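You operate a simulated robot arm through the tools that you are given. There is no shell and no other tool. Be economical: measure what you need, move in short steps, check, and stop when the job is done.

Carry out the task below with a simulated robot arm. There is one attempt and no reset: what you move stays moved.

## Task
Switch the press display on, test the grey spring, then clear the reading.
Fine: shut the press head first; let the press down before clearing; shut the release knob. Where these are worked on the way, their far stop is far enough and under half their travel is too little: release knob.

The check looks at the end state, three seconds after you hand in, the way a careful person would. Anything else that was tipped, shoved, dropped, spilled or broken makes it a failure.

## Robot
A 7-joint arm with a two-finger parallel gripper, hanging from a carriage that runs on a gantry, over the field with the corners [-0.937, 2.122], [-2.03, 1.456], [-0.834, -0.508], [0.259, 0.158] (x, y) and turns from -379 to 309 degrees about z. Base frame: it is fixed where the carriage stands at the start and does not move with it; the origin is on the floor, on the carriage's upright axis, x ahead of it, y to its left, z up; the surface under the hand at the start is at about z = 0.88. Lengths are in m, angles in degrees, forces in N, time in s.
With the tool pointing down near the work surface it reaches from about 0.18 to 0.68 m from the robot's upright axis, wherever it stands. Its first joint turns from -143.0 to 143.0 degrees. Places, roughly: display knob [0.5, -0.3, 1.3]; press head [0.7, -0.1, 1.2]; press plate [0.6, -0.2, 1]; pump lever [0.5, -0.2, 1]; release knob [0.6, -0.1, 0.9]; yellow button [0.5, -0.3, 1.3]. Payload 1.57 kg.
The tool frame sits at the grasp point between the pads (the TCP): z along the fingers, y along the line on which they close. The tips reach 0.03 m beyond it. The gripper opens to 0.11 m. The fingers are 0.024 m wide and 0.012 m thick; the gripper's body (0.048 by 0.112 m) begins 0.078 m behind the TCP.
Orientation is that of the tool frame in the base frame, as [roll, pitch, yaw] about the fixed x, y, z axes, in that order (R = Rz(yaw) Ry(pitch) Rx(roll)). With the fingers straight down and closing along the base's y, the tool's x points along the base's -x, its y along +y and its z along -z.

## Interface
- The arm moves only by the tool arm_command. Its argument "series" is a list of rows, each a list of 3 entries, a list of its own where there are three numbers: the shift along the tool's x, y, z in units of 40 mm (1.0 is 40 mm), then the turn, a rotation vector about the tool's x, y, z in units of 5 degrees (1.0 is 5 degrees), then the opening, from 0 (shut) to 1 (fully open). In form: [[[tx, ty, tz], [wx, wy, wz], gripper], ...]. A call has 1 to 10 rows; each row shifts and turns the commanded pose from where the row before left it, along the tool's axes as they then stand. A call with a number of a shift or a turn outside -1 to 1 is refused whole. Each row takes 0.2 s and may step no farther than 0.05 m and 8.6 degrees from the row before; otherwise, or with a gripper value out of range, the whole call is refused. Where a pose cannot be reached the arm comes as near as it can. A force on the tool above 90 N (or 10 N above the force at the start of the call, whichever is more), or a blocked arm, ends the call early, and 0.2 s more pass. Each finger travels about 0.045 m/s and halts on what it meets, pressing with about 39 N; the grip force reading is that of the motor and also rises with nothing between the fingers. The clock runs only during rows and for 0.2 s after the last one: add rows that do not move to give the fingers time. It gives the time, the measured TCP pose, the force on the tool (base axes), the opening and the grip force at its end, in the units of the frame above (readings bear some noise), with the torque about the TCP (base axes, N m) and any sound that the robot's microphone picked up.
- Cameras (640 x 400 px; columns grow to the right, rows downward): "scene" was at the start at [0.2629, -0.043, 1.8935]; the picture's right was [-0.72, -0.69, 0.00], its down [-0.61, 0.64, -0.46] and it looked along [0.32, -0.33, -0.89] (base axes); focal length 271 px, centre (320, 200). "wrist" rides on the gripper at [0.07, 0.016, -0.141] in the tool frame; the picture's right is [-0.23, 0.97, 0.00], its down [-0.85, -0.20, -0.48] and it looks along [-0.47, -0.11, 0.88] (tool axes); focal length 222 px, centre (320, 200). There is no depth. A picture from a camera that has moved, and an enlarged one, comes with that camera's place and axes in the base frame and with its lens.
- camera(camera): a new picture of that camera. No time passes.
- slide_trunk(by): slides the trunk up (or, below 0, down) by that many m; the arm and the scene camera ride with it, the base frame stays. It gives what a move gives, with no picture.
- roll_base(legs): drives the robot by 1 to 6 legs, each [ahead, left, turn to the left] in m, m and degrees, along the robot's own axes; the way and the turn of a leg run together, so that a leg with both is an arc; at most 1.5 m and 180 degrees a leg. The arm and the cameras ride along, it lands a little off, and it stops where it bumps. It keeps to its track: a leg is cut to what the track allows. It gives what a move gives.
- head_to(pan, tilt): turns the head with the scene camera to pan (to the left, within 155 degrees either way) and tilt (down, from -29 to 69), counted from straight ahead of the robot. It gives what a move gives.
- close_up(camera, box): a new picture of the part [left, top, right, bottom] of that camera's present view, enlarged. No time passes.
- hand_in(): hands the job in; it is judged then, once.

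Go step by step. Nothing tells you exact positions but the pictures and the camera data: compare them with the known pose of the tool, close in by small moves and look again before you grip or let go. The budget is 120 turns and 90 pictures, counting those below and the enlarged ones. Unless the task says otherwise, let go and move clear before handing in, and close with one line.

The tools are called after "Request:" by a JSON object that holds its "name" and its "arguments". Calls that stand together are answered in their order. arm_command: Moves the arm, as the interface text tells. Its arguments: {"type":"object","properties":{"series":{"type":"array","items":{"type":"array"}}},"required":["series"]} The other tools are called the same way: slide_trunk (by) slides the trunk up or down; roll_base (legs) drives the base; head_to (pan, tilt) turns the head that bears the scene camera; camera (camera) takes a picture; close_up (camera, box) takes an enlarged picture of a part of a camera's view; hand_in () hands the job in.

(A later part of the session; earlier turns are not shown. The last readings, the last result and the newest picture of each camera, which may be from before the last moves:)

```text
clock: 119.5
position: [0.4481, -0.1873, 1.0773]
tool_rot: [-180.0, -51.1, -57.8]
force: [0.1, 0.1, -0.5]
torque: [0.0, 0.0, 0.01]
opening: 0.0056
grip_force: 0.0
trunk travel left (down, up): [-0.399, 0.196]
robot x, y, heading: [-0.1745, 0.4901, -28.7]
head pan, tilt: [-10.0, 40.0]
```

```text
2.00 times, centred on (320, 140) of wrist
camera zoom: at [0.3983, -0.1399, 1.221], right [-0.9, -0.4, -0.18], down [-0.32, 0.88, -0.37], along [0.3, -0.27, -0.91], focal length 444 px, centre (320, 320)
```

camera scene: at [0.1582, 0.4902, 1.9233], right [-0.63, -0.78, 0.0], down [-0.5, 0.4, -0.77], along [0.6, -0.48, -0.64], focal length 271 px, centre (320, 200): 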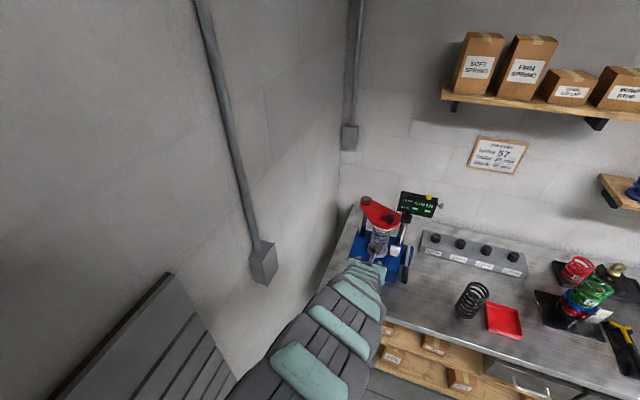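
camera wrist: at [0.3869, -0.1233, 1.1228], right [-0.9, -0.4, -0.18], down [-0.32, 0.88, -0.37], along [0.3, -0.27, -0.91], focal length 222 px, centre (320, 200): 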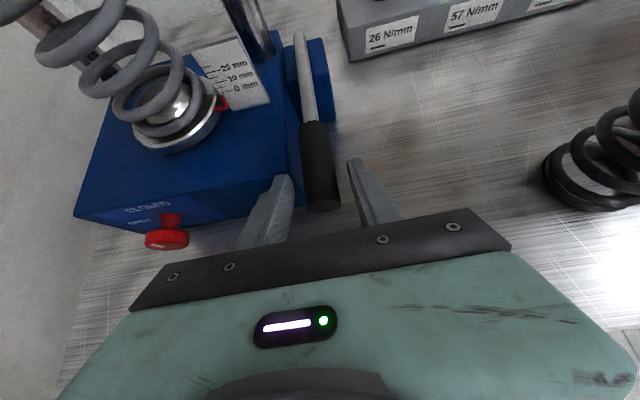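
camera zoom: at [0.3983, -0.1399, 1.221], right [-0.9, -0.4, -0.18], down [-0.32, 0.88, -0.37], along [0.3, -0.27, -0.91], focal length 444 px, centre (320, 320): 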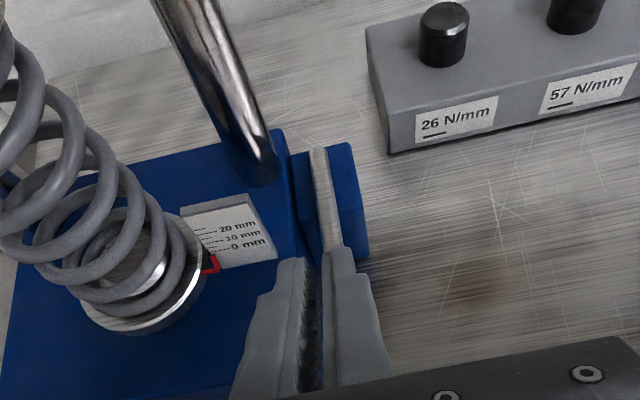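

The fingers slipped off upward, so lifting isn't the stroke, or it needs more force. The closed fingertips are right above the grip, so I try pushing it down.

Request:
{"name": "arm_command", "arguments": {"series": [[[-0.4, 0, 0.2], [0, 0, 0], 0], [[-0.383, 0, 0.32], [0, 0, 0], 0], [[-0.383, 0, 0.32], [0, 0, 0], 0], [[-0.19, 0, 0.16], [0, 0, 0], 0], [[-0.19, 0, 0.16], [0, 0, 0], 0]]}}

Request:
{"name": "close_up", "arguments": {"camera": "wrist", "box": [160, 40, 480, 240]}}

```text
clock: 120.7
position: [0.4454, -0.186, 0.9987]
tool_rot: [-179.8, -51.2, -57.9]
force: [0.0, 0.5, 1.3]
torque: [-0.01, -0.01, -0.01]
opening: 0.0
grip_force: 21.3
trunk travel left (down, up): [-0.399, 0.196]
robot x, y, heading: [-0.1728, 0.4935, -28.9]
head pan, tilt: [-10.0, 40.0]
```

```text
2.00 times, centred on (320, 140) of wrist
camera zoom: at [0.3956, -0.139, 1.1423], right [-0.9, -0.4, -0.18], down [-0.32, 0.88, -0.37], along [0.3, -0.27, -0.91], focal length 444 px, centre (320, 320)
```

zoom: 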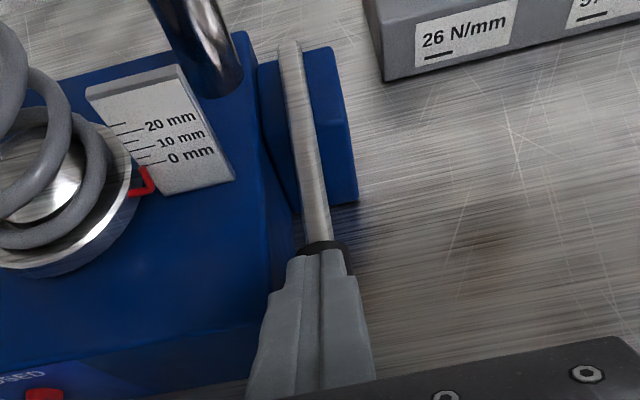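

Request:
{"name": "arm_command", "arguments": {"series": [[[-0.19, 0, 0.16], [0, 0, 0], 0], [[-0.19, 0, 0.16], [0, 0, 0], 0], [[-0.19, 0, 0.16], [0, 0, 0], 0], [[-0.19, 0, 0.16], [0, 0, 0], 0]]}}

Request:
{"name": "close_up", "arguments": {"camera": "wrist", "box": [160, 40, 480, 240]}}

```text
clock: 121.7
position: [0.4467, -0.1873, 0.9628]
tool_rot: [-179.9, -51.2, -57.8]
force: [-0.4, 0.1, 5.5]
torque: [-0.09, -0.04, -0.06]
opening: 0.0
grip_force: 21.3
trunk travel left (down, up): [-0.399, 0.196]
robot x, y, heading: [-0.1713, 0.4952, -28.9]
head pan, tilt: [-10.0, 40.0]
```

```text
2.00 times, centred on (320, 140) of wrist
camera zoom: at [0.3965, -0.1403, 1.1054], right [-0.9, -0.4, -0.18], down [-0.32, 0.88, -0.37], along [0.3, -0.27, -0.91], focal length 444 px, centre (320, 320)
```

zoom: 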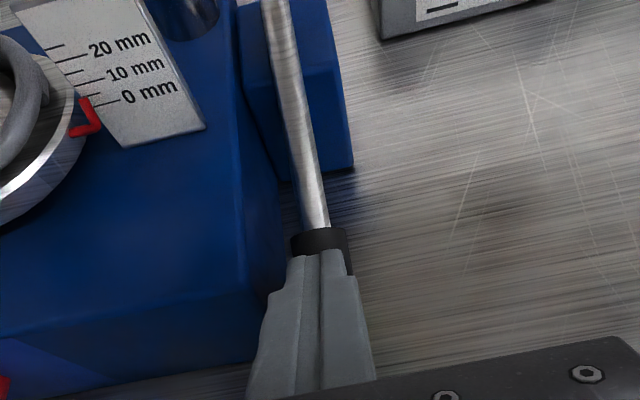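

The lever goes down under light force and the red pointer seems to rise. I continue the down stroke.

Request:
{"name": "arm_command", "arguments": {"series": [[[-0.19, 0, 0.16], [0, 0, 0], 0], [[-0.19, 0, 0.16], [0, 0, 0], 0], [[-0.19, 0, 0.16], [0, 0, 0], 0], [[-0.19, 0, 0.16], [0, 0, 0], 0]]}}

Request:
{"name": "close_up", "arguments": {"camera": "wrist", "box": [120, 0, 440, 200]}}

```text
clock: 122.1
position: [0.4477, -0.187, 0.9611]
tool_rot: [180.0, -52.0, -57.8]
force: [-28.1, 31.1, 37.7]
torque: [0.34, 0.46, -0.08]
opening: 0.0002
grip_force: 21.2
trunk travel left (down, up): [-0.399, 0.196]
robot x, y, heading: [-0.1748, 0.4937, -29.0]
head pan, tilt: [-10.0, 40.0]
stopped in row 2: the force on the tool passed its limit at 112 N (the readings are from after the stop); the commanded pose is now the measured one
```

```text
2.00 times, centred on (280, 100) of wrist
camera zoom: at [0.3959, -0.1387, 1.1036], right [-0.9, -0.4, -0.18], down [-0.31, 0.87, -0.38], along [0.31, -0.28, -0.91], focal length 444 px, centre (400, 400)
```

zoom: 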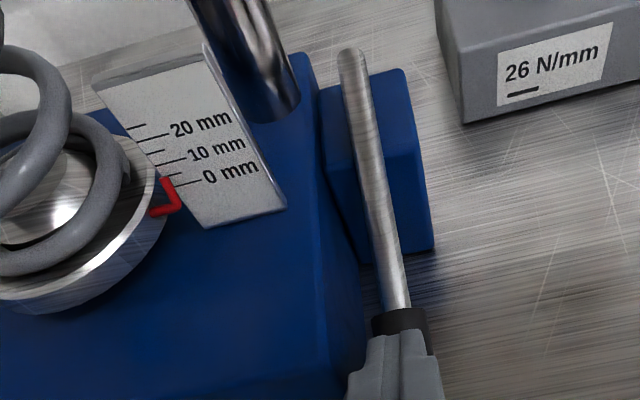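

The lower stop is reached; each stroke must be lift-then-press. I regrip the end and lift more slowly this time.

Request:
{"name": "arm_command", "arguments": {"series": [[[0.766, 0, -0.643], [0, 0, 0], 0], [[-0.36, 0, -0.43], [0, 0, 0], 0.42], [[0, 0, 0], [0, 0, 0], 0.42], [[0, 0, 0], [0, 0, 0], 0.42], [[-0.36, 0, 0.3], [0, 0, 0], 0.42], [[-0.36, 0, 0.3], [0, 0, 0], 0.42], [[0, 0, 0], [0, 0, 0], 0.1], [[0, 0, 0], [0, 0, 0], 0.1], [[0, 0, 0], [0, 0, 0], 0.1]]}}

Request:
{"name": "close_up", "arguments": {"camera": "wrist", "box": [120, 20, 440, 220]}}

```text
clock: 124.1
position: [0.436, -0.1702, 0.965]
tool_rot: [-179.9, -51.9, -57.8]
force: [0.8, -0.4, 1.5]
torque: [-0.21, -0.13, -0.24]
opening: 0.0256
grip_force: 28.5
trunk travel left (down, up): [-0.399, 0.196]
robot x, y, heading: [-0.1742, 0.4889, -29.1]
head pan, tilt: [-10.0, 40.0]
```

```text
2.00 times, centred on (280, 120) of wrist
camera zoom: at [0.3849, -0.1209, 1.1063], right [-0.9, -0.4, -0.18], down [-0.31, 0.87, -0.38], along [0.31, -0.28, -0.91], focal length 444 px, centre (400, 360)
```

zoom: 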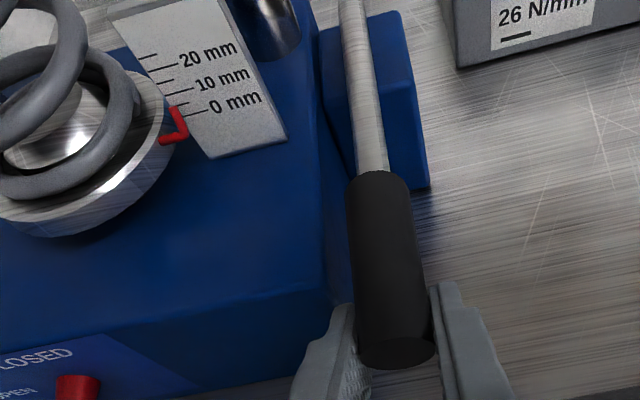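

Held well. Slow lift now.

Request:
{"name": "arm_command", "arguments": {"series": [[[0.115, 0, -0.096], [0, 0, 0], 0], [[0.115, 0, -0.096], [0, 0, 0], 0], [[0.115, 0, -0.096], [0, 0, 0], 0], [[0.115, 0, -0.096], [0, 0, 0], 0], [[0.115, 0, -0.096], [0, 0, 0], 0], [[0.12, 0, -0.09], [0, 0, 0], 0], [[0.12, 0, -0.09], [0, 0, 0], 0], [[0.125, 0, -0.085], [0, 0, 0], 0], [[0.125, 0, -0.085], [0, 0, 0], 0]]}}

```text
clock: 126.1
position: [0.4358, -0.1736, 1.0208]
tool_rot: [179.9, -52.2, -57.8]
force: [-0.1, -0.4, 1.1]
torque: [0.03, -0.03, -0.02]
opening: 0.0002
grip_force: 21.6
trunk travel left (down, up): [-0.399, 0.196]
robot x, y, heading: [-0.1725, 0.4907, -29.0]
head pan, tilt: [-10.0, 40.0]
```

Request:
{"name": "close_up", "arguments": {"camera": "wrist", "box": [120, 20, 440, 220]}}

```text
2.00 times, centred on (280, 120) of wrist
camera zoom: at [0.3845, -0.1233, 1.1618], right [-0.9, -0.4, -0.18], down [-0.31, 0.87, -0.38], along [0.31, -0.29, -0.91], focal length 444 px, centre (400, 360)
```

zoom: 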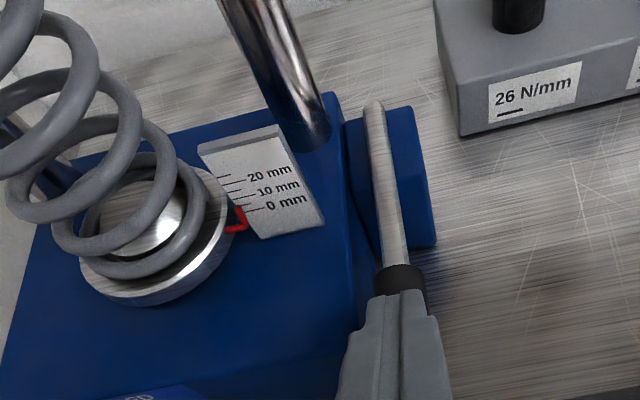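

Sideways grip slips on lifting. Better: roll the hand 90° so one finger is under the lever and one above. I back off and roll.

Request:
{"name": "arm_command", "arguments": {"series": [[[-0.643, 0, -0.766], [0, 0, 0], 0.3], [[-0.4, 0, -0.6], [0, 0, 0], 0.45], [[0, 0, 0], [0, 0, -1], 0.45], [[0, 0, 0], [0, 0, -1], 0.45], [[0, 0, 0], [0, 0, -1], 0.45], [[0, 0, 0], [0, 0, -1], 0.45], [[0, 0, 0], [0, 0, -1], 0.45], [[0, 0, 0], [0, 0, -1], 0.45], [[0, 0, 0], [0, 0, -1], 0.45], [[0, 0, 0], [0, 0, -1], 0.45]]}}

Request:
{"name": "arm_command", "arguments": {"series": [[[0, 0, 0], [0, 0, -1], 0.45], [[0, 0, 0], [0, 0, -1], 0.45], [[0, 0, 0], [0, 0, -1], 0.45], [[0, 0, 0], [0, 0, -1], 0.45], [[0, 0, 0], [0, 0, -1], 0.45], [[0, 0, 0], [0, 0, -1], 0.45], [[0, 0, 0], [0, 0, -1], 0.45], [[0, 0, 0], [0, 0, -1], 0.45], [[0, 0, 0], [0, 0, -1], 0.45], [[0, 0, 0], [0, 0, -1], 0.45]]}}

Request:
{"name": "camera", "arguments": {"camera": "wrist"}}

```text
clock: 128.3
position: [0.3991, -0.1131, 1.0169]
tool_rot: [140.6, -37.0, -3.9]
force: [-0.3, -0.1, -0.2]
torque: [-0.07, -0.03, 0.05]
opening: 0.0491
grip_force: 0.0
trunk travel left (down, up): [-0.399, 0.196]
robot x, y, heading: [-0.1773, 0.4919, -28.9]
head pan, tilt: [-10.0, 40.0]
```

```text
clock: 130.5
position: [0.3998, -0.1119, 1.0168]
tool_rot: [128.0, 0.1, 32.3]
force: [0.1, -0.5, -1.1]
torque: [0.0, 0.01, -0.04]
opening: 0.0496
grip_force: 0.0
trunk travel left (down, up): [-0.399, 0.196]
robot x, y, heading: [-0.1723, 0.4911, -29.0]
head pan, tilt: [-10.0, 40.0]
```

```text
21 pictures are left
camera wrist: at [0.4039, 0.0102, 1.1169], right [0.13, -0.63, 0.77], down [-0.99, -0.03, 0.14], along [-0.06, -0.78, -0.63], focal length 222 px, centre (320, 200)
```

wrist: 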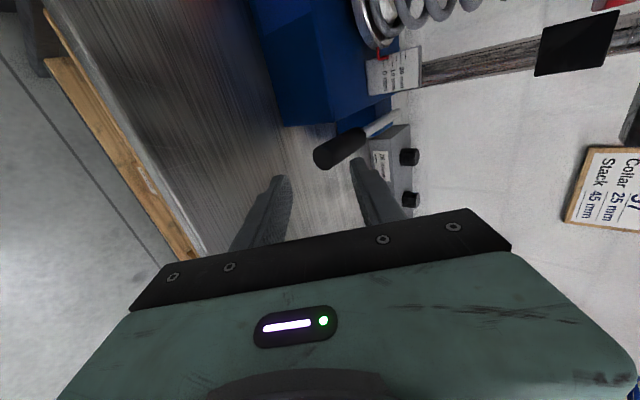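

This side view shows the lever horizontal at z ≈ 0.975. I level the hand so the fingers run parallel to it, one above and one below.

Request:
{"name": "arm_command", "arguments": {"series": [[[0, 0, 0], [-1, 0, 0], 0.45], [[0, 0, 0], [-1, 0, 0], 0.45], [[0, 0, 0], [-1, 0, 0], 0.45], [[0, 0, 0], [-1, 0, 0], 0.45], [[0, 0, 0], [-1, 0, 0], 0.45], [[0, 0, 0], [-1, 0, 0], 0.45], [[0, 0, 0], [-1, 0, 0], 0.45]]}}

```text
clock: 132.1
position: [0.4002, -0.1118, 1.0175]
tool_rot: [92.9, -0.2, 32.4]
force: [-0.9, -0.9, 0.4]
torque: [0.04, 0.02, 0.0]
opening: 0.0494
grip_force: 0.1
trunk travel left (down, up): [-0.399, 0.196]
robot x, y, heading: [-0.1726, 0.4938, -29.1]
head pan, tilt: [-10.0, 40.0]
```

Request:
{"name": "arm_command", "arguments": {"series": [[[0, -0.52, 0], [0, 0, 0], 0.45], [[0, -0.52, 0], [0, 0, 0], 0.45], [[0, 0, 0.7], [0, 0, 0], 0.45], [[0, 0, 0.7], [0, 0, 0], 0.45]]}}

Request:
{"name": "camera", "arguments": {"camera": "wrist"}}

```text
clock: 133.1
position: [0.4081, -0.1269, 0.9752]
tool_rot: [93.1, -0.1, 32.3]
force: [-0.2, 0.1, -0.9]
torque: [0.0, 0.01, 0.03]
opening: 0.0495
grip_force: 0.0
out of reach, approached as far as the arm can: row 3, 4
trunk travel left (down, up): [-0.399, 0.196]
robot x, y, heading: [-0.1747, 0.4888, -28.8]
head pan, tilt: [-10.0, 40.0]
```

```text
20 pictures are left
camera wrist: at [0.3914, 0.0288, 0.9989], right [-0.16, -0.17, 0.97], down [-0.98, -0.04, -0.17], along [0.07, -0.99, -0.16], focal length 222 px, centre (320, 200)
```

wrist: 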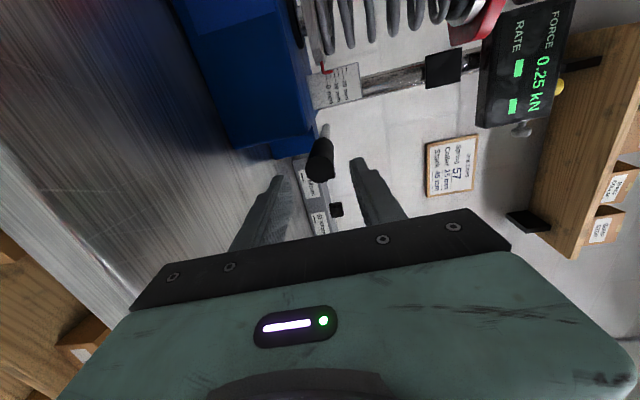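

The display reads 0.25 kN — so my earlier lift and press did pump. I retract slightly and bring the base forward so the fingers straddle the lever with slack.

Request:
{"name": "arm_command", "arguments": {"series": [[[0, 0, -0.7], [0, 0, 0], 0.45], [[0, 0, -0.7], [0, 0, 0], 0.45]]}}

Request:
{"name": "roll_base", "arguments": {"legs": [[0.107, -0.061, 0]]}}

Request:
{"name": "camera", "arguments": {"camera": "wrist"}}

```text
clock: 133.7
position: [0.3758, -0.0812, 0.9784]
tool_rot: [93.2, 0.0, 32.3]
force: [0.1, 0.0, 1.0]
torque: [-0.01, -0.01, 0.0]
opening: 0.0496
grip_force: 0.2
trunk travel left (down, up): [-0.399, 0.196]
robot x, y, heading: [-0.1717, 0.4929, -28.7]
head pan, tilt: [-10.0, 40.0]
```

```text
clock: 135.0
position: [0.4431, -0.1843, 0.9781]
tool_rot: [93.1, 0.0, 32.4]
force: [-0.8, -0.1, 0.1]
torque: [0.03, 0.0, 0.01]
opening: 0.0495
grip_force: 0.0
trunk travel left (down, up): [-0.399, 0.196]
robot x, y, heading: [-0.1079, 0.3838, -28.8]
head pan, tilt: [-10.0, 40.0]
```

```text
19 pictures are left
camera wrist: at [0.4259, -0.0291, 1.0021], right [-0.16, -0.17, 0.97], down [-0.98, -0.05, -0.17], along [0.07, -0.98, -0.16], focal length 222 px, centre (320, 200)
```

wrist: 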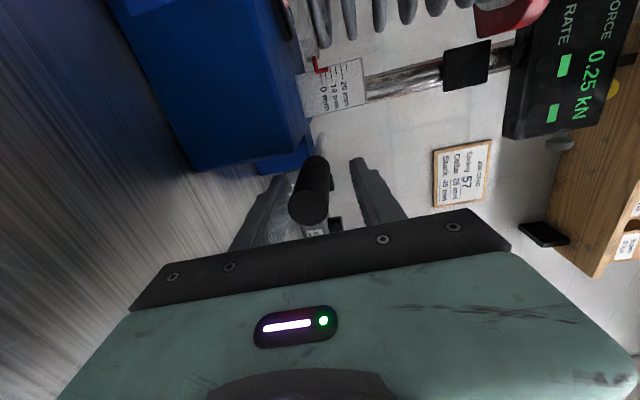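

The lever is between the fingers. I lift along its arc, pitching the hand with it.

Request:
{"name": "arm_command", "arguments": {"series": [[[0, 0.25, 0], [0.3, 0, 0], 0.45], [[0, 0.25, 0], [0.69, 0, 0], 0.45], [[0, 0.25, 0], [0.69, 0, 0], 0.45], [[0, 0.25, 0], [0.69, 0, 0], 0.45], [[0, 0.25, 0], [0.69, 0, 0], 0.45], [[0, 0.25, 0], [0.69, 0, 0], 0.45], [[0, 0.25, 0], [0.69, 0, 0], 0.45]]}}

Request:
{"name": "camera", "arguments": {"camera": "wrist"}}

```text
clock: 136.6
position: [0.4233, -0.1982, 1.0116]
tool_rot: [116.0, 1.1, 32.0]
force: [-37.9, -27.0, -48.6]
torque: [-2.31, 1.35, 1.14]
opening: 0.0883
grip_force: 22.2
out of reach, approached as far as the arm can: row 2
trunk travel left (down, up): [-0.399, 0.196]
robot x, y, heading: [-0.1092, 0.3859, -28.9]
head pan, tilt: [-10.0, 40.0]
```

```text
18 pictures are left
camera wrist: at [0.4209, -0.0584, 1.0869], right [0.05, -0.47, 0.88], down [-1.0, -0.01, 0.05], along [-0.01, -0.88, -0.47], focal length 222 px, centre (320, 200)
```

wrist: 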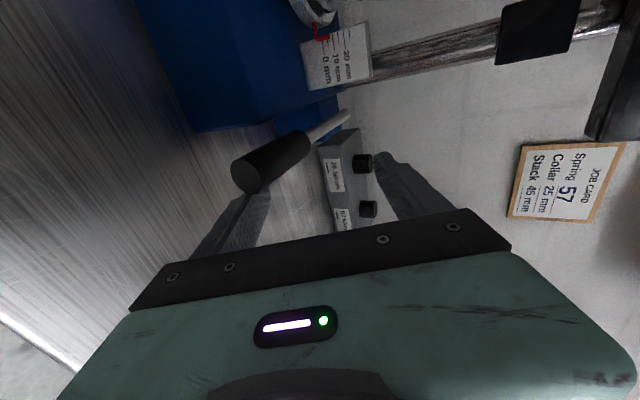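

High force: the lever is at its upper stop already, so the pump stroke is pressing down with spring return (that gave 0.25 kN). I reverse to relieve, back off, and look.

Request:
{"name": "arm_command", "arguments": {"series": [[[0, -0.25, 0], [-0.69, 0, 0], 0.45], [[0, -0.25, 0], [-0.69, 0, 0], 0.5], [[0, -0.25, 0], [-0.69, 0, 0], 0.5], [[0, -0.25, 0], [-0.69, 0, 0], 0.5], [[0, -0.25, 0], [-0.69, 0, 0], 0.5]]}}

Request:
{"name": "camera", "arguments": {"camera": "wrist"}}

```text
clock: 137.8
position: [0.4188, -0.1883, 0.9694]
tool_rot: [99.3, 0.5, 31.6]
force: [-45.4, -15.5, 0.3]
torque: [-0.5, 1.45, 0.7]
opening: 0.0574
grip_force: 0.8
out of reach, approached as far as the arm can: row 5
trunk travel left (down, up): [-0.399, 0.196]
robot x, y, heading: [-0.1131, 0.3873, -29.0]
head pan, tilt: [-10.0, 40.0]
```

```text
17 pictures are left
camera wrist: at [0.4055, -0.0349, 1.0077], right [-0.1, -0.25, 0.96], down [-0.99, -0.02, -0.11], along [0.05, -0.97, -0.25], focal length 222 px, centre (320, 200)
```

wrist: 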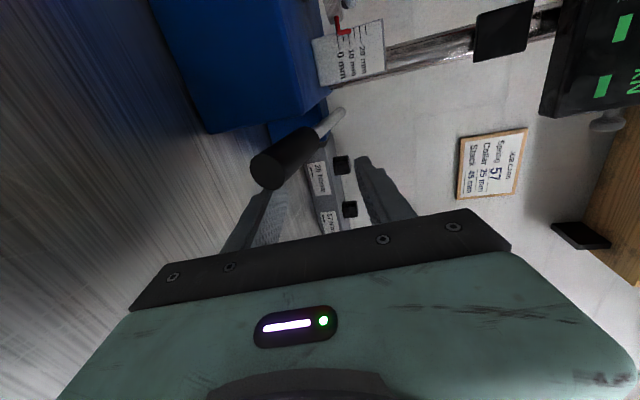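

The lower finger has slipped to the lever's right side. I relieve sideways and back straight out.

Request:
{"name": "arm_command", "arguments": {"series": [[[-0.5, 0, 0], [0, 0, 0], 0.5], [[-0.3, 0, 0], [0, 0, 0], 0.5], [[0, 0, -0.7], [0, 0, 0], 0.5], [[0, 0, -0.8], [0, 0, 0], 0.5]]}}

```text
clock: 138.8
position: [0.3651, -0.1486, 0.9768]
tool_rot: [98.1, 0.0, 32.5]
force: [0.5, -0.8, 1.2]
torque: [0.0, 0.05, -0.01]
opening: 0.0548
grip_force: 0.0
trunk travel left (down, up): [-0.399, 0.196]
robot x, y, heading: [-0.1103, 0.3866, -28.8]
head pan, tilt: [-10.0, 40.0]
```

Request:
{"name": "arm_command", "arguments": {"series": [[[0, 0.6, 0], [0, 0, 0], 0.2], [[0, 0.6, 0], [0, 0, 0], 0], [[0, 0.6, 0], [0, 0, 0], 0], [[0, 0.5, 0], [0, 0, 0], 0], [[0, 0, 0], [1, 0, 0], 0], [[0, 0, 0], [1, 0, 0], 0], [[0, 0, 0], [1, 0, 0], 0], [[0, 0, 0], [1, 0, 0], 0], [[0, 0, 0], [1, 0, 0], 0], [[0, 0, 0], [1, 0, 0], 0]]}}

Request:
{"name": "arm_command", "arguments": {"series": [[[0.6, 0, 0], [1, 0, 0], 0], [[0.6, 0, 0], [1, 0, 0], 0], [[0, 0, 0], [1, 0, 0], 0], [[0, 0, 0], [1, 0, 0], 0]]}}

Request:
{"name": "camera", "arguments": {"camera": "wrist"}}

```text
clock: 141.0
position: [0.3682, -0.1499, 1.0283]
tool_rot: [128.1, -0.1, 32.4]
force: [0.1, 0.2, -0.7]
torque: [-0.02, -0.02, 0.01]
opening: 0.0
grip_force: 21.7
out of reach, approached as far as the arm can: row 5, 6
trunk travel left (down, up): [-0.399, 0.196]
robot x, y, heading: [-0.1107, 0.385, -28.6]
head pan, tilt: [-10.0, 40.0]
```

```text
clock: 142.0
position: [0.4077, -0.1241, 1.0298]
tool_rot: [148.1, 0.0, 32.4]
force: [-0.1, -0.1, 0.0]
torque: [-0.03, -0.06, -0.01]
opening: 0.0
grip_force: 21.6
trunk travel left (down, up): [-0.399, 0.196]
robot x, y, heading: [-0.1079, 0.3846, -28.8]
head pan, tilt: [-10.0, 40.0]
```

```text
16 pictures are left
camera wrist: at [0.4338, -0.0352, 1.1574], right [0.25, -0.82, 0.51], down [-0.95, -0.1, 0.3], along [-0.19, -0.56, -0.8], focal length 222 px, centre (320, 200)
```

wrist: 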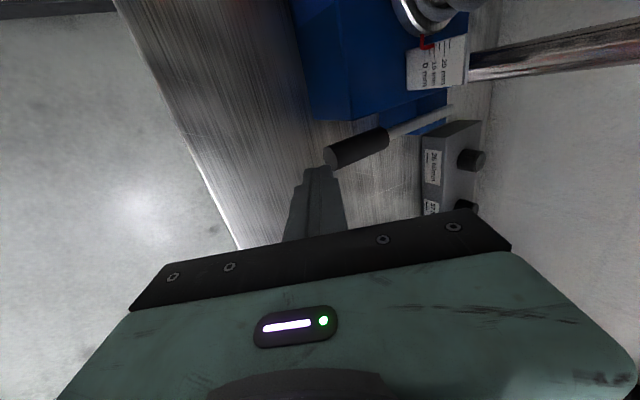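

Closed fingertip is now just in front of and above the grip. I move forward over it and do one press.

Request:
{"name": "arm_command", "arguments": {"series": [[[0, 0.65, 0.41], [0, 0, 0], 0], [[0, 0.65, 0.41], [0, 0, 0], 0], [[0, -0.16, 0.254], [0, 0, 0], 0], [[0, -0.16, 0.254], [0, 0, 0], 0], [[0, -0.16, 0.254], [0, 0, 0], 0], [[0, -0.16, 0.254], [0, 0, 0], 0]]}}

Request:
{"name": "close_up", "arguments": {"camera": "wrist", "box": [260, 0, 580, 200]}}

```text
clock: 143.4
position: [0.44, -0.1758, 0.9805]
tool_rot: [147.9, 0.1, 32.3]
force: [0.7, 0.6, 1.3]
torque: [-0.03, -0.02, -0.01]
opening: 0.0001
grip_force: 20.8
trunk travel left (down, up): [-0.399, 0.196]
robot x, y, heading: [-0.1123, 0.3873, -28.7]
head pan, tilt: [-10.0, 40.0]
```

```text
2.00 times, centred on (420, 100) of wrist
camera zoom: at [0.4665, -0.0873, 1.109], right [0.25, -0.82, 0.52], down [-0.95, -0.1, 0.3], along [-0.19, -0.56, -0.8], focal length 444 px, centre (120, 400)
```

zoom: 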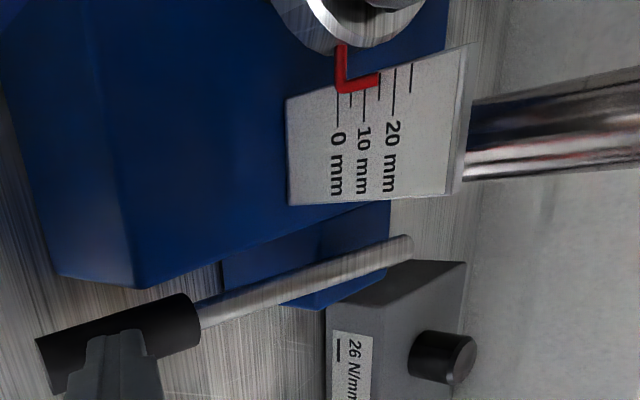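

Request:
{"name": "arm_command", "arguments": {"series": [[[0, -0.08, 0.127], [0, 0, 0], 0], [[0, -0.08, 0.127], [0, 0, 0], 0], [[0, -0.08, 0.127], [0, 0, 0], 0]]}}

Request:
{"name": "arm_command", "arguments": {"series": [[[0, 0.24, -0.381], [0, 0, 0], 0], [[0, 0.24, -0.381], [0, 0, 0], 0], [[0, 0.24, -0.381], [0, 0, 0], 0], [[0, 0, 0], [0, 0, 0], 0]]}}

Request:
{"name": "camera", "arguments": {"camera": "wrist"}}

```text
clock: 144.2
position: [0.4407, -0.1759, 0.9632]
tool_rot: [148.0, 0.0, 32.4]
force: [0.4, -1.1, 3.7]
torque: [-0.04, -0.02, -0.02]
opening: 0.0
grip_force: 20.7
trunk travel left (down, up): [-0.399, 0.196]
robot x, y, heading: [-0.1122, 0.385, -28.9]
head pan, tilt: [-10.0, 40.0]
```

```text
clock: 145.2
position: [0.4409, -0.1769, 1.0148]
tool_rot: [148.0, -0.1, 32.4]
force: [1.0, -0.1, 0.2]
torque: [0.0, 0.0, -0.01]
opening: 0.0
grip_force: 21.4
trunk travel left (down, up): [-0.399, 0.196]
robot x, y, heading: [-0.1121, 0.3839, -28.8]
head pan, tilt: [-10.0, 40.0]
```

```text
14 pictures are left
camera wrist: at [0.4667, -0.0882, 1.1445], right [0.25, -0.82, 0.52], down [-0.95, -0.1, 0.3], along [-0.19, -0.56, -0.8], focal length 222 px, centre (320, 200)
```

wrist: 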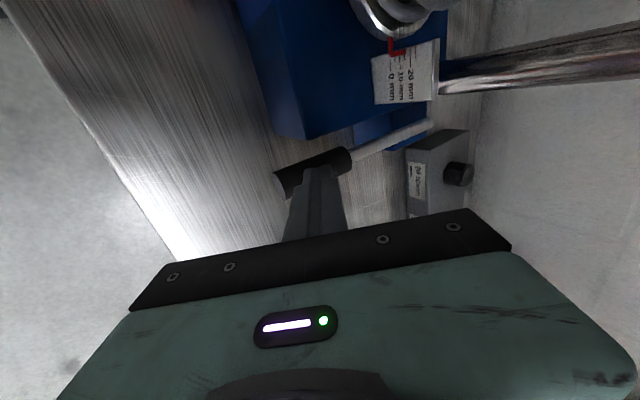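

I do a full stroke: press deeper until the stop shows up in the force.

Request:
{"name": "arm_command", "arguments": {"series": [[[0, -0.2, 0.318], [0, 0, 0], 0], [[0, -0.2, 0.318], [0, 0, 0], 0], [[0, -0.2, 0.318], [0, 0, 0], 0], [[0, -0.1, 0.159], [0, 0, 0], 0], [[0, -0.07, 0.106], [0, 0, 0], 0], [[0, -0.07, 0.106], [0, 0, 0], 0], [[0, -0.07, 0.106], [0, 0, 0], 0], [[0, -0.07, 0.106], [0, 0, 0], 0]]}}

```text
clock: 146.9
position: [0.4413, -0.1771, 0.957]
tool_rot: [147.1, 0.0, 32.4]
force: [-24.0, 25.5, 49.0]
torque: [0.44, 0.59, -0.09]
opening: 0.0
grip_force: 21.5
trunk travel left (down, up): [-0.399, 0.196]
robot x, y, heading: [-0.1139, 0.3861, -28.7]
head pan, tilt: [-10.0, 40.0]
stopped in row 8: the force on the tool passed its limit at 98 N (the readings are from after the stop); the commanded pose is now the measured one
```

Bottom stop at z≈0.957. I do four full strokes in two calls, then read the display with the scene camera.

Request:
{"name": "arm_command", "arguments": {"series": [[[0, 0.358, -0.572], [0, 0, 0], 0], [[0, 0.358, -0.572], [0, 0, 0], 0], [[0, -0.235, 0.375], [0, 0, 0], 0], [[0, -0.235, 0.375], [0, 0, 0], 0], [[0, -0.235, 0.375], [0, 0, 0], 0], [[0, 0.358, -0.572], [0, 0, 0], 0], [[0, 0.358, -0.572], [0, 0, 0], 0], [[0, -0.24, 0.378], [0, 0, 0], 0], [[0, -0.24, 0.378], [0, 0, 0], 0], [[0, -0.24, 0.378], [0, 0, 0], 0]]}}

Request:
{"name": "head_to", "arguments": {"pan": -25, "tilt": 45}}

Request:
{"name": "camera", "arguments": {"camera": "scene"}}

```text
clock: 149.1
position: [0.4407, -0.179, 0.9575]
tool_rot: [147.2, -0.1, 32.4]
force: [-7.1, 4.0, 14.9]
torque: [0.0, 0.17, -0.03]
opening: 0.0
grip_force: 22.1
trunk travel left (down, up): [-0.399, 0.196]
robot x, y, heading: [-0.1113, 0.3886, -28.9]
head pan, tilt: [-10.0, 40.0]
```

```text
clock: 149.9
position: [0.4414, -0.1788, 0.957]
tool_rot: [147.3, 0.0, 32.3]
force: [-7.6, 4.8, 22.2]
torque: [0.01, 0.17, -0.04]
opening: 0.0
grip_force: 21.3
trunk travel left (down, up): [-0.399, 0.196]
robot x, y, heading: [-0.1128, 0.3853, -28.8]
head pan, tilt: [-25.0, 45.0]
```

```text
13 pictures are left
camera scene: at [0.1288, 0.2172, 1.7364], right [-0.81, -0.59, 0.0], down [-0.42, 0.57, -0.71], along [0.42, -0.57, -0.71], focal length 271 px, centre (320, 200)
```

scene: 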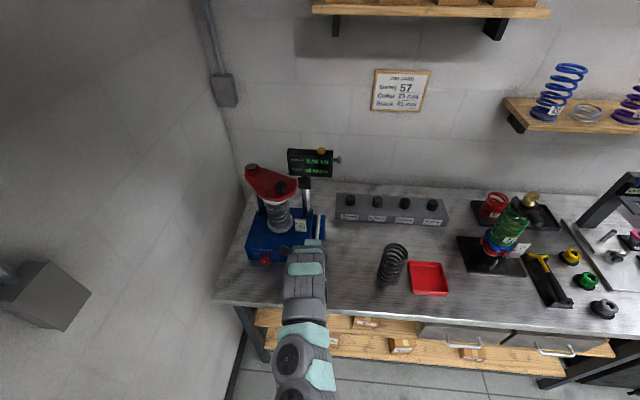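

Request:
{"name": "close_up", "arguments": {"camera": "scene", "box": [240, 140, 352, 210]}}

```text
5.71 times, centred on (296, 175) of scene
camera zoom: at [0.1288, 0.2172, 1.7364], right [-0.81, -0.59, 0.0], down [-0.42, 0.57, -0.71], along [0.42, -0.57, -0.71], focal length 1549 px, centre (457, 343)
```

zoom: 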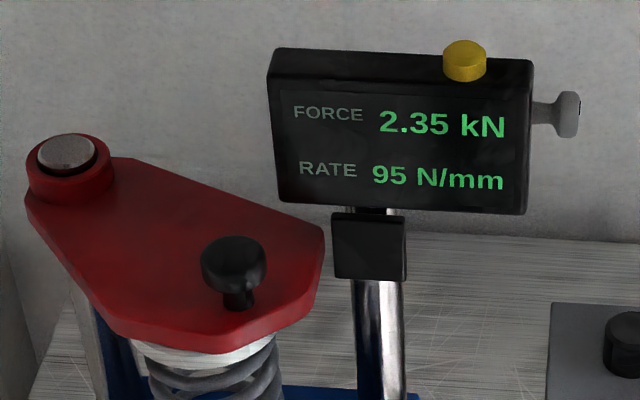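

The test succeeded: 2.35 kN, RATE 95 N/mm. Now I raise off the lever, back away and reposition before the release knob (≈ (0.584,-0.089,0.932)), turning the hand upright again.

Request:
{"name": "arm_command", "arguments": {"series": [[[0, 0.53, -0.848], [0, 0, 0], 0], [[0, 0.53, -0.848], [0, 0, 0], 0.2]]}}

Request:
{"name": "roll_base", "arguments": {"legs": [[-0.087, 0.05, 0], [-0.015, 0.203, 0]]}}

Request:
{"name": "arm_command", "arguments": {"series": [[[0, 0, 0], [0, 0, 1], 0.4], [[0, 0, 0], [0, 0, 1], 0.4], [[0, 0, 0], [0, 0, 1], 0.4], [[0, 0, 0], [0, 0, 1], 0.4], [[0, 0, 0], [0, 0, 1], 0.4], [[0, 0, 0], [0, 0, 1], 0.4], [[0, 0, 0], [0, 0, 1], 0.4], [[0, 0, 0], [0, 0, 1], 0.4], [[0, 0, 0], [0, 0, 1], 0.4]]}}

Request:
{"name": "arm_command", "arguments": {"series": [[[0, 0, 0], [0, 0, 1], 0.4], [[0, 0, 0], [0, 0, 1], 0.4], [[0, 0, 0], [0, 0, 1], 0.4], [[0, 0, 0], [0, 0, 1], 0.4], [[0, 0, 0], [0, 0, 1], 0.4], [[0, 0, 0], [0, 0, 1], 0.4], [[0, 0, 0], [0, 0, 1], 0.4], [[0, 0, 0], [0, 0, 1], 0.4], [[0, 0, 0], [0, 0, 1], 0.4]]}}

Request:
{"name": "arm_command", "arguments": {"series": [[[0, 0, 0], [0, 1, 0], 0.4], [[0, 0, 0], [0, 1, 0], 0.4], [[0, 0, 0], [0, 1, 0], 0.4], [[0, 0, 0], [0, 1, 0], 0.4], [[0, 0, 0], [0, 1, 0], 0.4], [[0, 0, 0], [0, 1, 0], 0.4], [[0, 0, 0], [0, 1, 0], 0.4]]}}

```text
clock: 150.5
position: [0.4413, -0.1761, 1.0334]
tool_rot: [147.5, 0.0, 32.4]
force: [0.1, 0.3, 0.3]
torque: [-0.01, -0.01, -0.01]
opening: 0.022
grip_force: 0.1
trunk travel left (down, up): [-0.399, 0.196]
robot x, y, heading: [-0.1102, 0.385, -28.7]
head pan, tilt: [-25.0, 45.0]
```

```text
clock: 152.8
position: [0.4716, 0.0899, 1.0354]
tool_rot: [147.4, 0.0, 32.1]
force: [0.6, -0.1, -0.1]
torque: [0.01, 0.01, -0.03]
opening: 0.022
grip_force: 0.0
trunk travel left (down, up): [-0.399, 0.196]
robot x, y, heading: [-0.08, 0.6567, -29.2]
head pan, tilt: [-25.0, 45.0]
```

```text
clock: 154.8
position: [0.4719, 0.0908, 1.0346]
tool_rot: [155.7, -22.5, -8.0]
force: [0.6, -0.6, -0.2]
torque: [-0.02, 0.0, 0.01]
opening: 0.0439
grip_force: 0.0
trunk travel left (down, up): [-0.399, 0.196]
robot x, y, heading: [-0.0764, 0.6545, -28.9]
head pan, tilt: [-25.0, 45.0]
```

```text
clock: 156.8
position: [0.4724, 0.0917, 1.0363]
tool_rot: [-179.9, -32.6, -57.8]
force: [0.3, 0.4, 1.1]
torque: [0.03, -0.01, 0.02]
opening: 0.0438
grip_force: 0.1
trunk travel left (down, up): [-0.399, 0.196]
robot x, y, heading: [-0.0796, 0.6553, -29.0]
head pan, tilt: [-25.0, 45.0]
```

```text
clock: 158.4
position: [0.4649, 0.0828, 1.0384]
tool_rot: [179.5, -68.0, -57.7]
force: [-0.1, 0.6, -0.4]
torque: [0.02, 0.03, -0.01]
opening: 0.0438
grip_force: 0.0
trunk travel left (down, up): [-0.399, 0.196]
robot x, y, heading: [-0.0757, 0.6562, -29.1]
head pan, tilt: [-25.0, 45.0]
```

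The hand is level-ish (22° down), pointing at the bench. I come forward and down partway and look.

Request:
{"name": "arm_command", "arguments": {"series": [[[-0.17, -0.08, 0.74], [0, 0, 0], 0.5], [[-0.17, -0.08, 0.74], [0, 0, 0], 0.5], [[-0.17, -0.08, 0.74], [0, 0, 0], 0.5], [[-0.17, -0.08, 0.74], [0, 0, 0], 0.5]]}}

Request:
{"name": "camera", "arguments": {"camera": "wrist"}}

```text
clock: 159.4
position: [0.5357, 0.0154, 0.9639]
tool_rot: [179.6, -67.5, -57.5]
force: [0.0, 0.7, 0.0]
torque: [-0.03, -0.02, 0.04]
opening: 0.055
grip_force: 0.0
trunk travel left (down, up): [-0.399, 0.196]
robot x, y, heading: [-0.0791, 0.656, -29.1]
head pan, tilt: [-25.0, 45.0]
```

```text
11 pictures are left
camera wrist: at [0.4658, 0.0939, 1.0826], right [-0.87, -0.45, -0.21], down [-0.24, 0.76, -0.61], along [0.43, -0.48, -0.77], focal length 222 px, centre (320, 200)
```

wrist: 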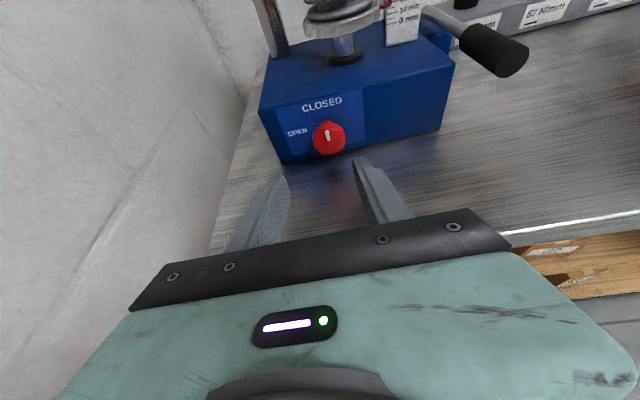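

Clear: mark is up at CLOSED, OPEN is to the left. I bring the base forward so the fingers straddle the knob, then check.

Request:
{"name": "roll_base", "arguments": {"legs": [[0.06, -0.047, 0]]}}

Request:
{"name": "camera", "arguments": {"camera": "wrist"}}

```text
clock: 160.4
position: [0.5645, -0.0537, 0.9658]
tool_rot: [-179.8, -67.6, -57.8]
force: [0.3, 0.8, -0.3]
torque: [-0.01, -0.02, 0.0]
opening: 0.055
grip_force: 0.1
trunk travel left (down, up): [-0.399, 0.196]
robot x, y, heading: [-0.0507, 0.5871, -28.8]
head pan, tilt: [-25.0, 45.0]
```

```text
10 pictures are left
camera wrist: at [0.4947, 0.0257, 1.0828], right [-0.87, -0.45, -0.21], down [-0.24, 0.76, -0.61], along [0.43, -0.48, -0.77], focal length 222 px, centre (320, 200)
```

wrist: 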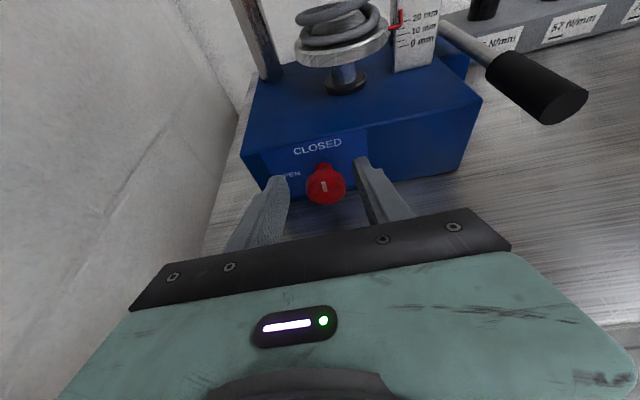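

Centred. I go in 2 cm and down 2.7 cm, then close on the knob.

Request:
{"name": "arm_command", "arguments": {"series": [[[-0.22, 0.02, 0.36], [0, 0, 0], 0.5], [[-0.22, 0.02, 0.36], [0, 0, 0], 0.5], [[0, 0, 0], [0, 0, 0], 0.1], [[0, 0, 0], [0, 0, 0], 0.1], [[0, 0, 0], [0, 0, 0], 0.1], [[0, 0, 0], [0, 0, 0], 0.1]]}}

Request:
{"name": "close_up", "arguments": {"camera": "wrist", "box": [200, 100, 440, 250]}}

```text
clock: 161.8
position: [0.5747, -0.0717, 0.9388]
tool_rot: [-179.8, -67.6, -57.8]
force: [2.7, -2.0, -0.6]
torque: [-0.21, -0.19, 0.14]
opening: 0.0372
grip_force: 41.3
trunk travel left (down, up): [-0.399, 0.196]
robot x, y, heading: [-0.0503, 0.5837, -28.8]
head pan, tilt: [-25.0, 45.0]
```

```text
2.67 times, centred on (320, 175) of wrist
camera zoom: at [0.5045, 0.0079, 1.0567], right [-0.87, -0.45, -0.21], down [-0.24, 0.76, -0.61], along [0.43, -0.48, -0.76], focal length 592 px, centre (320, 267)
```

zoom: 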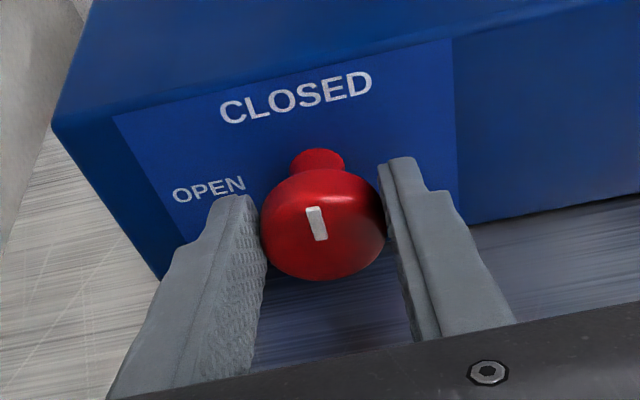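

Good grip. I turn counter-clockwise toward OPEN.

Request:
{"name": "arm_command", "arguments": {"series": [[[0, 0, 0], [0, 0, -1], 0.1], [[0, 0, 0], [0, 0, -1], 0.1], [[0, 0, 0], [0, 0, -1], 0.1], [[0, 0, 0], [0, 0, -1], 0.1], [[0, 0, 0], [0, 0, -1], 0.1], [[0, 0, 0], [0, 0, -1], 0.1], [[0, 0, 0], [0, 0, -1], 0.1], [[0, 0, 0], [0, 0, -1], 0.1]]}}

Request:
{"name": "arm_command", "arguments": {"series": [[[0, 0, 0], [0, 0, -1], 0.1], [[0, 0, 0], [0, 0, -1], 0.1], [[0, 0, 0], [0, 0, -1], 0.1], [[0, 0, 0], [0, 0, -1], 0.1], [[0, 0, 0], [0, 0, -1], 0.1], [[0, 0, 0], [0, 0, -1], 0.1], [[0, 0, 0], [0, 0, -1], 0.1], [[0, 0, 0], [0, 0, -1], 0.1], [[0, 0, 0], [0, 0, -1], 0.1], [[0, 0, 0], [0, 0, -1], 0.1]]}}

Request:
{"name": "close_up", "arguments": {"camera": "wrist", "box": [160, 0, 480, 200]}}

```text
clock: 163.7
position: [0.5756, -0.0701, 0.9356]
tool_rot: [122.7, -45.1, 7.8]
force: [5.3, 4.7, 2.0]
torque: [0.33, 0.11, -0.64]
opening: 0.0373
grip_force: 43.2
trunk travel left (down, up): [-0.399, 0.196]
robot x, y, heading: [-0.0521, 0.589, -29.1]
head pan, tilt: [-25.0, 45.0]
```

```text
clock: 165.8
position: [0.5731, -0.0681, 0.9351]
tool_rot: [112.6, 0.0, 32.2]
force: [6.0, 5.7, -15.6]
torque: [0.54, 0.24, -0.79]
opening: 0.0373
grip_force: 43.8
trunk travel left (down, up): [-0.399, 0.196]
robot x, y, heading: [-0.0491, 0.5842, -29.0]
head pan, tilt: [-25.0, 45.0]
```

```text
2.00 times, centred on (320, 100) of wrist
camera zoom: at [0.5656, 0.0737, 1.0047], right [0.01, -0.44, 0.9], down [-1.0, -0.02, 0.0], along [0.02, -0.9, -0.44], focal length 444 px, centre (320, 400)
```

zoom: 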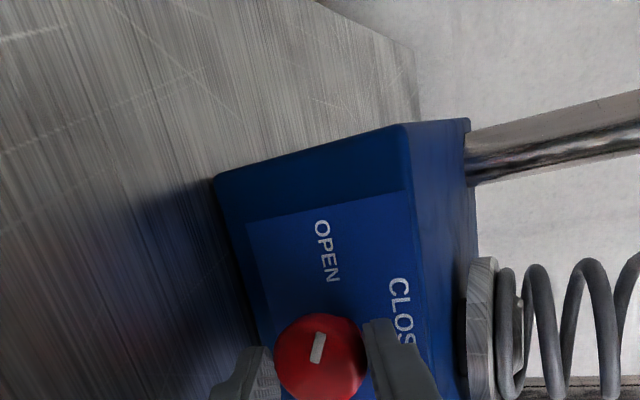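

The mark now points to OPEN. I wait for the press to sink, then check display and pointer.

Request:
{"name": "arm_command", "arguments": {"series": [[[0, 0, 0], [0, 0, -0.6], 0.1], [[0, 0, 0], [0, 0, 0], 0.1], [[0, 0, 0], [0, 0, 0], 0.1], [[0, 0, 0], [0, 0, 0], 0.1], [[0, 0, 0], [0, 0, 0], 0.1], [[0, 0, 0], [0, 0, 0], 0.1], [[0, 0, 0], [0, 0, 0], 0.1], [[0, 0, 0], [0, 0, 0], 0.1], [[0, 0, 0], [0, 0, 0], 0.1], [[0, 0, 0], [0, 0, 0], 0.1]]}}

Request:
{"name": "close_up", "arguments": {"camera": "scene", "box": [220, 60, 460, 220]}}

```text
clock: 168.1
position: [0.5728, -0.0686, 0.9354]
tool_rot: [112.7, 2.7, 33.4]
force: [5.6, 4.9, -18.9]
torque: [0.5, 0.21, 0.2]
opening: 0.0371
grip_force: 43.3
trunk travel left (down, up): [-0.399, 0.196]
robot x, y, heading: [-0.0536, 0.5852, -29.1]
head pan, tilt: [-25.0, 45.0]
```

```text
2.50 times, centred on (340, 140) of scene
camera zoom: at [0.1886, 0.4177, 1.7355], right [-0.81, -0.59, 0.0], down [-0.42, 0.57, -0.71], along [0.42, -0.57, -0.71], focal length 678 px, centre (270, 350)
```

zoom: 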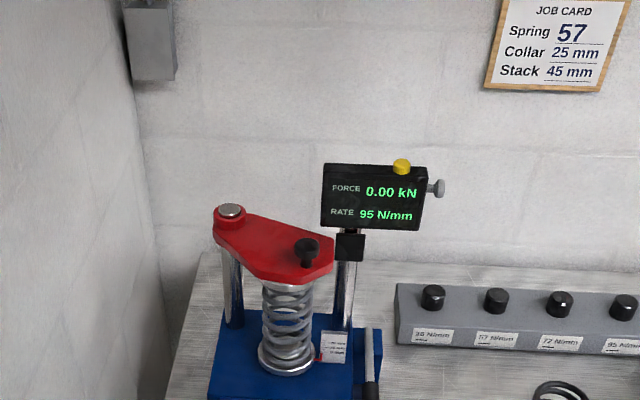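

Force is back to 0.00 kN with the rate held. The press is down, so I turn the release knob back clockwise to CLOSED while I hold it.

Request:
{"name": "arm_command", "arguments": {"series": [[[0, 0, 0], [0, 0, 1], 0.1], [[0, 0, 0], [0, 0, 1], 0.1], [[0, 0, 0], [0, 0, 1], 0.1], [[0, 0, 0], [0, 0, 1], 0.1], [[0, 0, 0], [0, 0, 1], 0.1], [[0, 0, 0], [0, 0, 1], 0.1], [[0, 0, 0], [0, 0, 1], 0.1], [[0, 0, 0], [0, 0, 1], 0.1], [[0, 0, 0], [0, 0, 1], 0.1], [[0, 0, 0], [0, 0, 1], 0.1]]}}

Request:
{"name": "arm_command", "arguments": {"series": [[[0, 0, 0], [0, 0, 1], 0.1], [[0, 0, 0], [0, 0, 1], 0.1], [[0, 0, 0], [0, 0, 1], 0.1], [[0, 0, 0], [0, 0, 1], 0.1], [[0, 0, 0], [0, 0, 1], 0.1], [[0, 0, 0], [0, 0, 1], 0.1], [[0, 0, 0], [0, 0, 1], 0.1], [[0, 0, 0], [0, 0, 1], 0.1], [[0, 0, 0], [0, 0, 1], 0.1]]}}

Request:
{"name": "close_up", "arguments": {"camera": "wrist", "box": [200, 100, 440, 250]}}

```text
clock: 170.2
position: [0.5719, -0.0692, 0.9355]
tool_rot: [121.3, -42.6, 9.8]
force: [-3.8, 8.0, -7.1]
torque: [-0.39, -0.21, 0.96]
opening: 0.0372
grip_force: 43.4
trunk travel left (down, up): [-0.399, 0.196]
robot x, y, heading: [-0.0497, 0.581, -29.2]
head pan, tilt: [-25.0, 45.0]
```

```text
clock: 172.2
position: [0.5729, -0.0713, 0.9375]
tool_rot: [-175.0, -67.5, -63.3]
force: [-3.1, 5.9, 1.8]
torque: [-0.12, 0.48, 0.18]
opening: 0.0375
grip_force: 43.9
trunk travel left (down, up): [-0.399, 0.196]
robot x, y, heading: [-0.0502, 0.5835, -28.7]
head pan, tilt: [-25.0, 45.0]
```

```text
2.67 times, centred on (320, 175) of wrist
camera zoom: at [0.5017, 0.008, 1.0558], right [-0.87, -0.43, -0.24], down [-0.21, 0.77, -0.6], along [0.45, -0.47, -0.76], focal length 592 px, centre (320, 267)
```

zoom: 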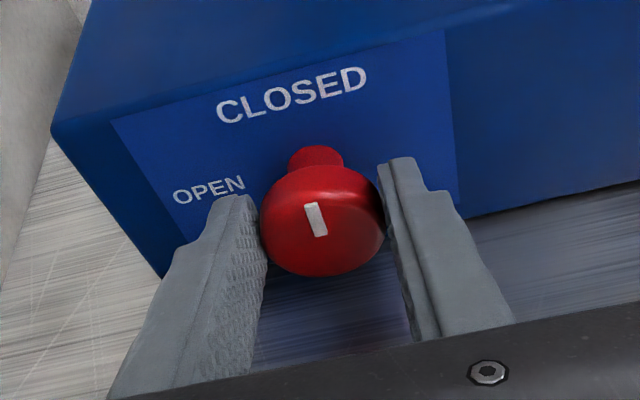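

The mark is back at CLOSED. I release, back out, raise the trunk and pitch the hand downward for the yellow button.

Request:
{"name": "arm_command", "arguments": {"series": [[[0, 0, 0], [0, 0, 0], 0.55], [[0, 0, 0], [0, 0, 0], 0.55], [[0, 0, 0], [0, 0, 0], 0.55], [[0, 0, -0.5], [0, 0, 0], 0.55], [[0, 0, -0.8], [0, 0, 0], 0.55], [[0, 0, -0.8], [0, 0, 0], 0.3]]}}

Request:
{"name": "roll_base", "arguments": {"legs": [[-0.07, 0.04, 0]]}}

Request:
{"name": "slide_trunk", "arguments": {"by": 0.19}}

Request:
{"name": "arm_command", "arguments": {"series": [[[0.6, 0, -0.3], [0, -1, 0], 0], [[0.6, 0, -0.3], [0, -1, 0], 0], [[0.6, 0, -0.3], [0, -1, 0], 0], [[0.6, 0, -0.4], [0, -1, 0], 0], [[0.6, 0, -0.5], [0, -1, 0], 0], [[0.6, 0, -0.6], [0, -1, 0], 0], [[0.6, 0, -0.6], [0, 0, 0], 0], [[0.6, 0, -0.6], [0, 0, 0], 0]]}}

```text
clock: 173.7
position: [0.5315, -0.0042, 0.9694]
tool_rot: [-175.6, -67.5, -62.6]
force: [0.6, 4.1, -3.9]
torque: [-0.44, -0.12, -0.32]
opening: 0.0329
grip_force: 0.0
trunk travel left (down, up): [-0.399, 0.196]
robot x, y, heading: [-0.0504, 0.5834, -29.0]
head pan, tilt: [-25.0, 45.0]
```

```text
clock: 174.7
position: [0.4928, 0.0634, 0.9698]
tool_rot: [-175.1, -67.7, -63.1]
force: [-0.5, -0.1, -0.2]
torque: [-0.03, 0.01, 0.0]
opening: 0.0328
grip_force: 0.1
trunk travel left (down, up): [-0.399, 0.196]
robot x, y, heading: [-0.0912, 0.6531, -29.0]
head pan, tilt: [-25.0, 45.0]
```

```text
clock: 176.8
position: [0.4917, 0.0638, 1.1587]
tool_rot: [-175.1, -67.6, -63.2]
force: [0.3, -0.4, 0.9]
torque: [-0.02, -0.02, 0.0]
opening: 0.0327
grip_force: 0.0
trunk travel left (down, up): [-0.589, 0.006]
robot x, y, heading: [-0.0897, 0.6536, -28.9]
head pan, tilt: [-25.0, 45.0]
```

```text
clock: 178.6
position: [0.4925, 0.0462, 1.4011]
tool_rot: [-177.6, -37.6, -60.0]
force: [-1.2, 0.5, -0.1]
torque: [-0.01, 0.0, 0.05]
opening: 0.0
grip_force: 21.2
trunk travel left (down, up): [-0.589, 0.006]
robot x, y, heading: [-0.09, 0.6544, -29.0]
head pan, tilt: [-25.0, 45.0]
```

Hand is now at z 1.40, fingers closed and pointing steeply down. I roll right and then toward the display, staying above it.

Request:
{"name": "roll_base", "arguments": {"legs": [[-0.083, -0.145, 0], [0.209, -0.119, 0]]}}

Request:
{"name": "camera", "arguments": {"camera": "wrist"}}

```text
clock: 181.4
position: [0.4714, -0.2508, 1.4001]
tool_rot: [-177.6, -37.6, -60.1]
force: [-0.3, 0.0, 0.1]
torque: [0.01, 0.0, -0.01]
opening: 0.0
grip_force: 21.8
trunk travel left (down, up): [-0.589, 0.006]
robot x, y, heading: [-0.1113, 0.3563, -29.3]
head pan, tilt: [-25.0, 45.0]
```

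```text
5 pictures are left
camera wrist: at [0.4363, -0.2359, 1.5546], right [-0.92, -0.35, -0.17], down [-0.33, 0.93, -0.14], along [0.21, -0.07, -0.98], focal length 222 px, centre (320, 200)
```

wrist: 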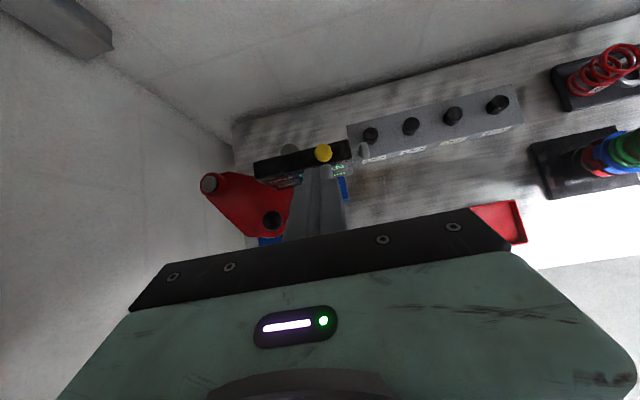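

The button re-measures at (0.509,-0.306). I place the fingertip above it and descend to about 1.5 cm over.

Request:
{"name": "arm_command", "arguments": {"series": [[[0.55, -0.07, 0.42], [0, 0, 0], 0], [[0.55, -0.07, 0.42], [0, 0, 0], 0], [[-0.28, 0, 0.37], [0, 0, 0], 0], [[-0.28, 0, 0.37], [0, 0, 0], 0], [[-0.28, 0, 0.37], [0, 0, 0], 0]]}}

Request:
{"name": "close_up", "arguments": {"camera": "wrist", "box": [220, 90, 420, 230]}}

```text
clock: 182.6
position: [0.5047, -0.2949, 1.3454]
tool_rot: [-177.6, -37.6, -60.1]
force: [0.2, -0.1, -0.1]
torque: [-0.01, 0.02, -0.02]
opening: 0.0001
grip_force: 21.6
trunk travel left (down, up): [-0.589, 0.006]
robot x, y, heading: [-0.1131, 0.3546, -28.6]
head pan, tilt: [-25.0, 45.0]
```

```text
2.86 times, centred on (320, 160) of wrist
camera zoom: at [0.4714, -0.2802, 1.499], right [-0.92, -0.35, -0.17], down [-0.33, 0.93, -0.14], along [0.21, -0.07, -0.98], focal length 635 px, centre (320, 314)
```

zoom: 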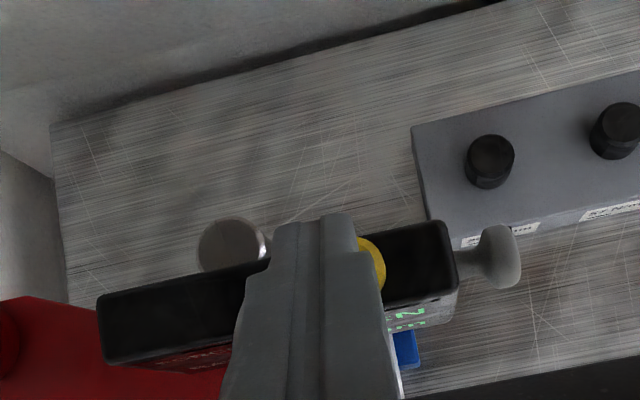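

The fingertip is ~7 mm left of the button's centre. I shift right and press gently.

Request:
{"name": "arm_command", "arguments": {"series": [[[0, 0.18, 0], [0, 0, 0], 0], [[-0.1, 0, 0.13], [0, 0, 0], 0], [[-0.1, 0, 0.13], [0, 0, 0], 0], [[-0.04, 0, 0.05], [0, 0, 0], 0]]}}

```text
clock: 183.6
position: [0.5015, -0.2988, 1.3291]
tool_rot: [-177.7, -37.7, -60.1]
force: [0.0, -0.5, -0.9]
torque: [-0.02, 0.0, 0.05]
opening: 0.0001
grip_force: 21.6
trunk travel left (down, up): [-0.589, 0.006]
robot x, y, heading: [-0.1146, 0.3592, -29.1]
head pan, tilt: [-25.0, 45.0]
```

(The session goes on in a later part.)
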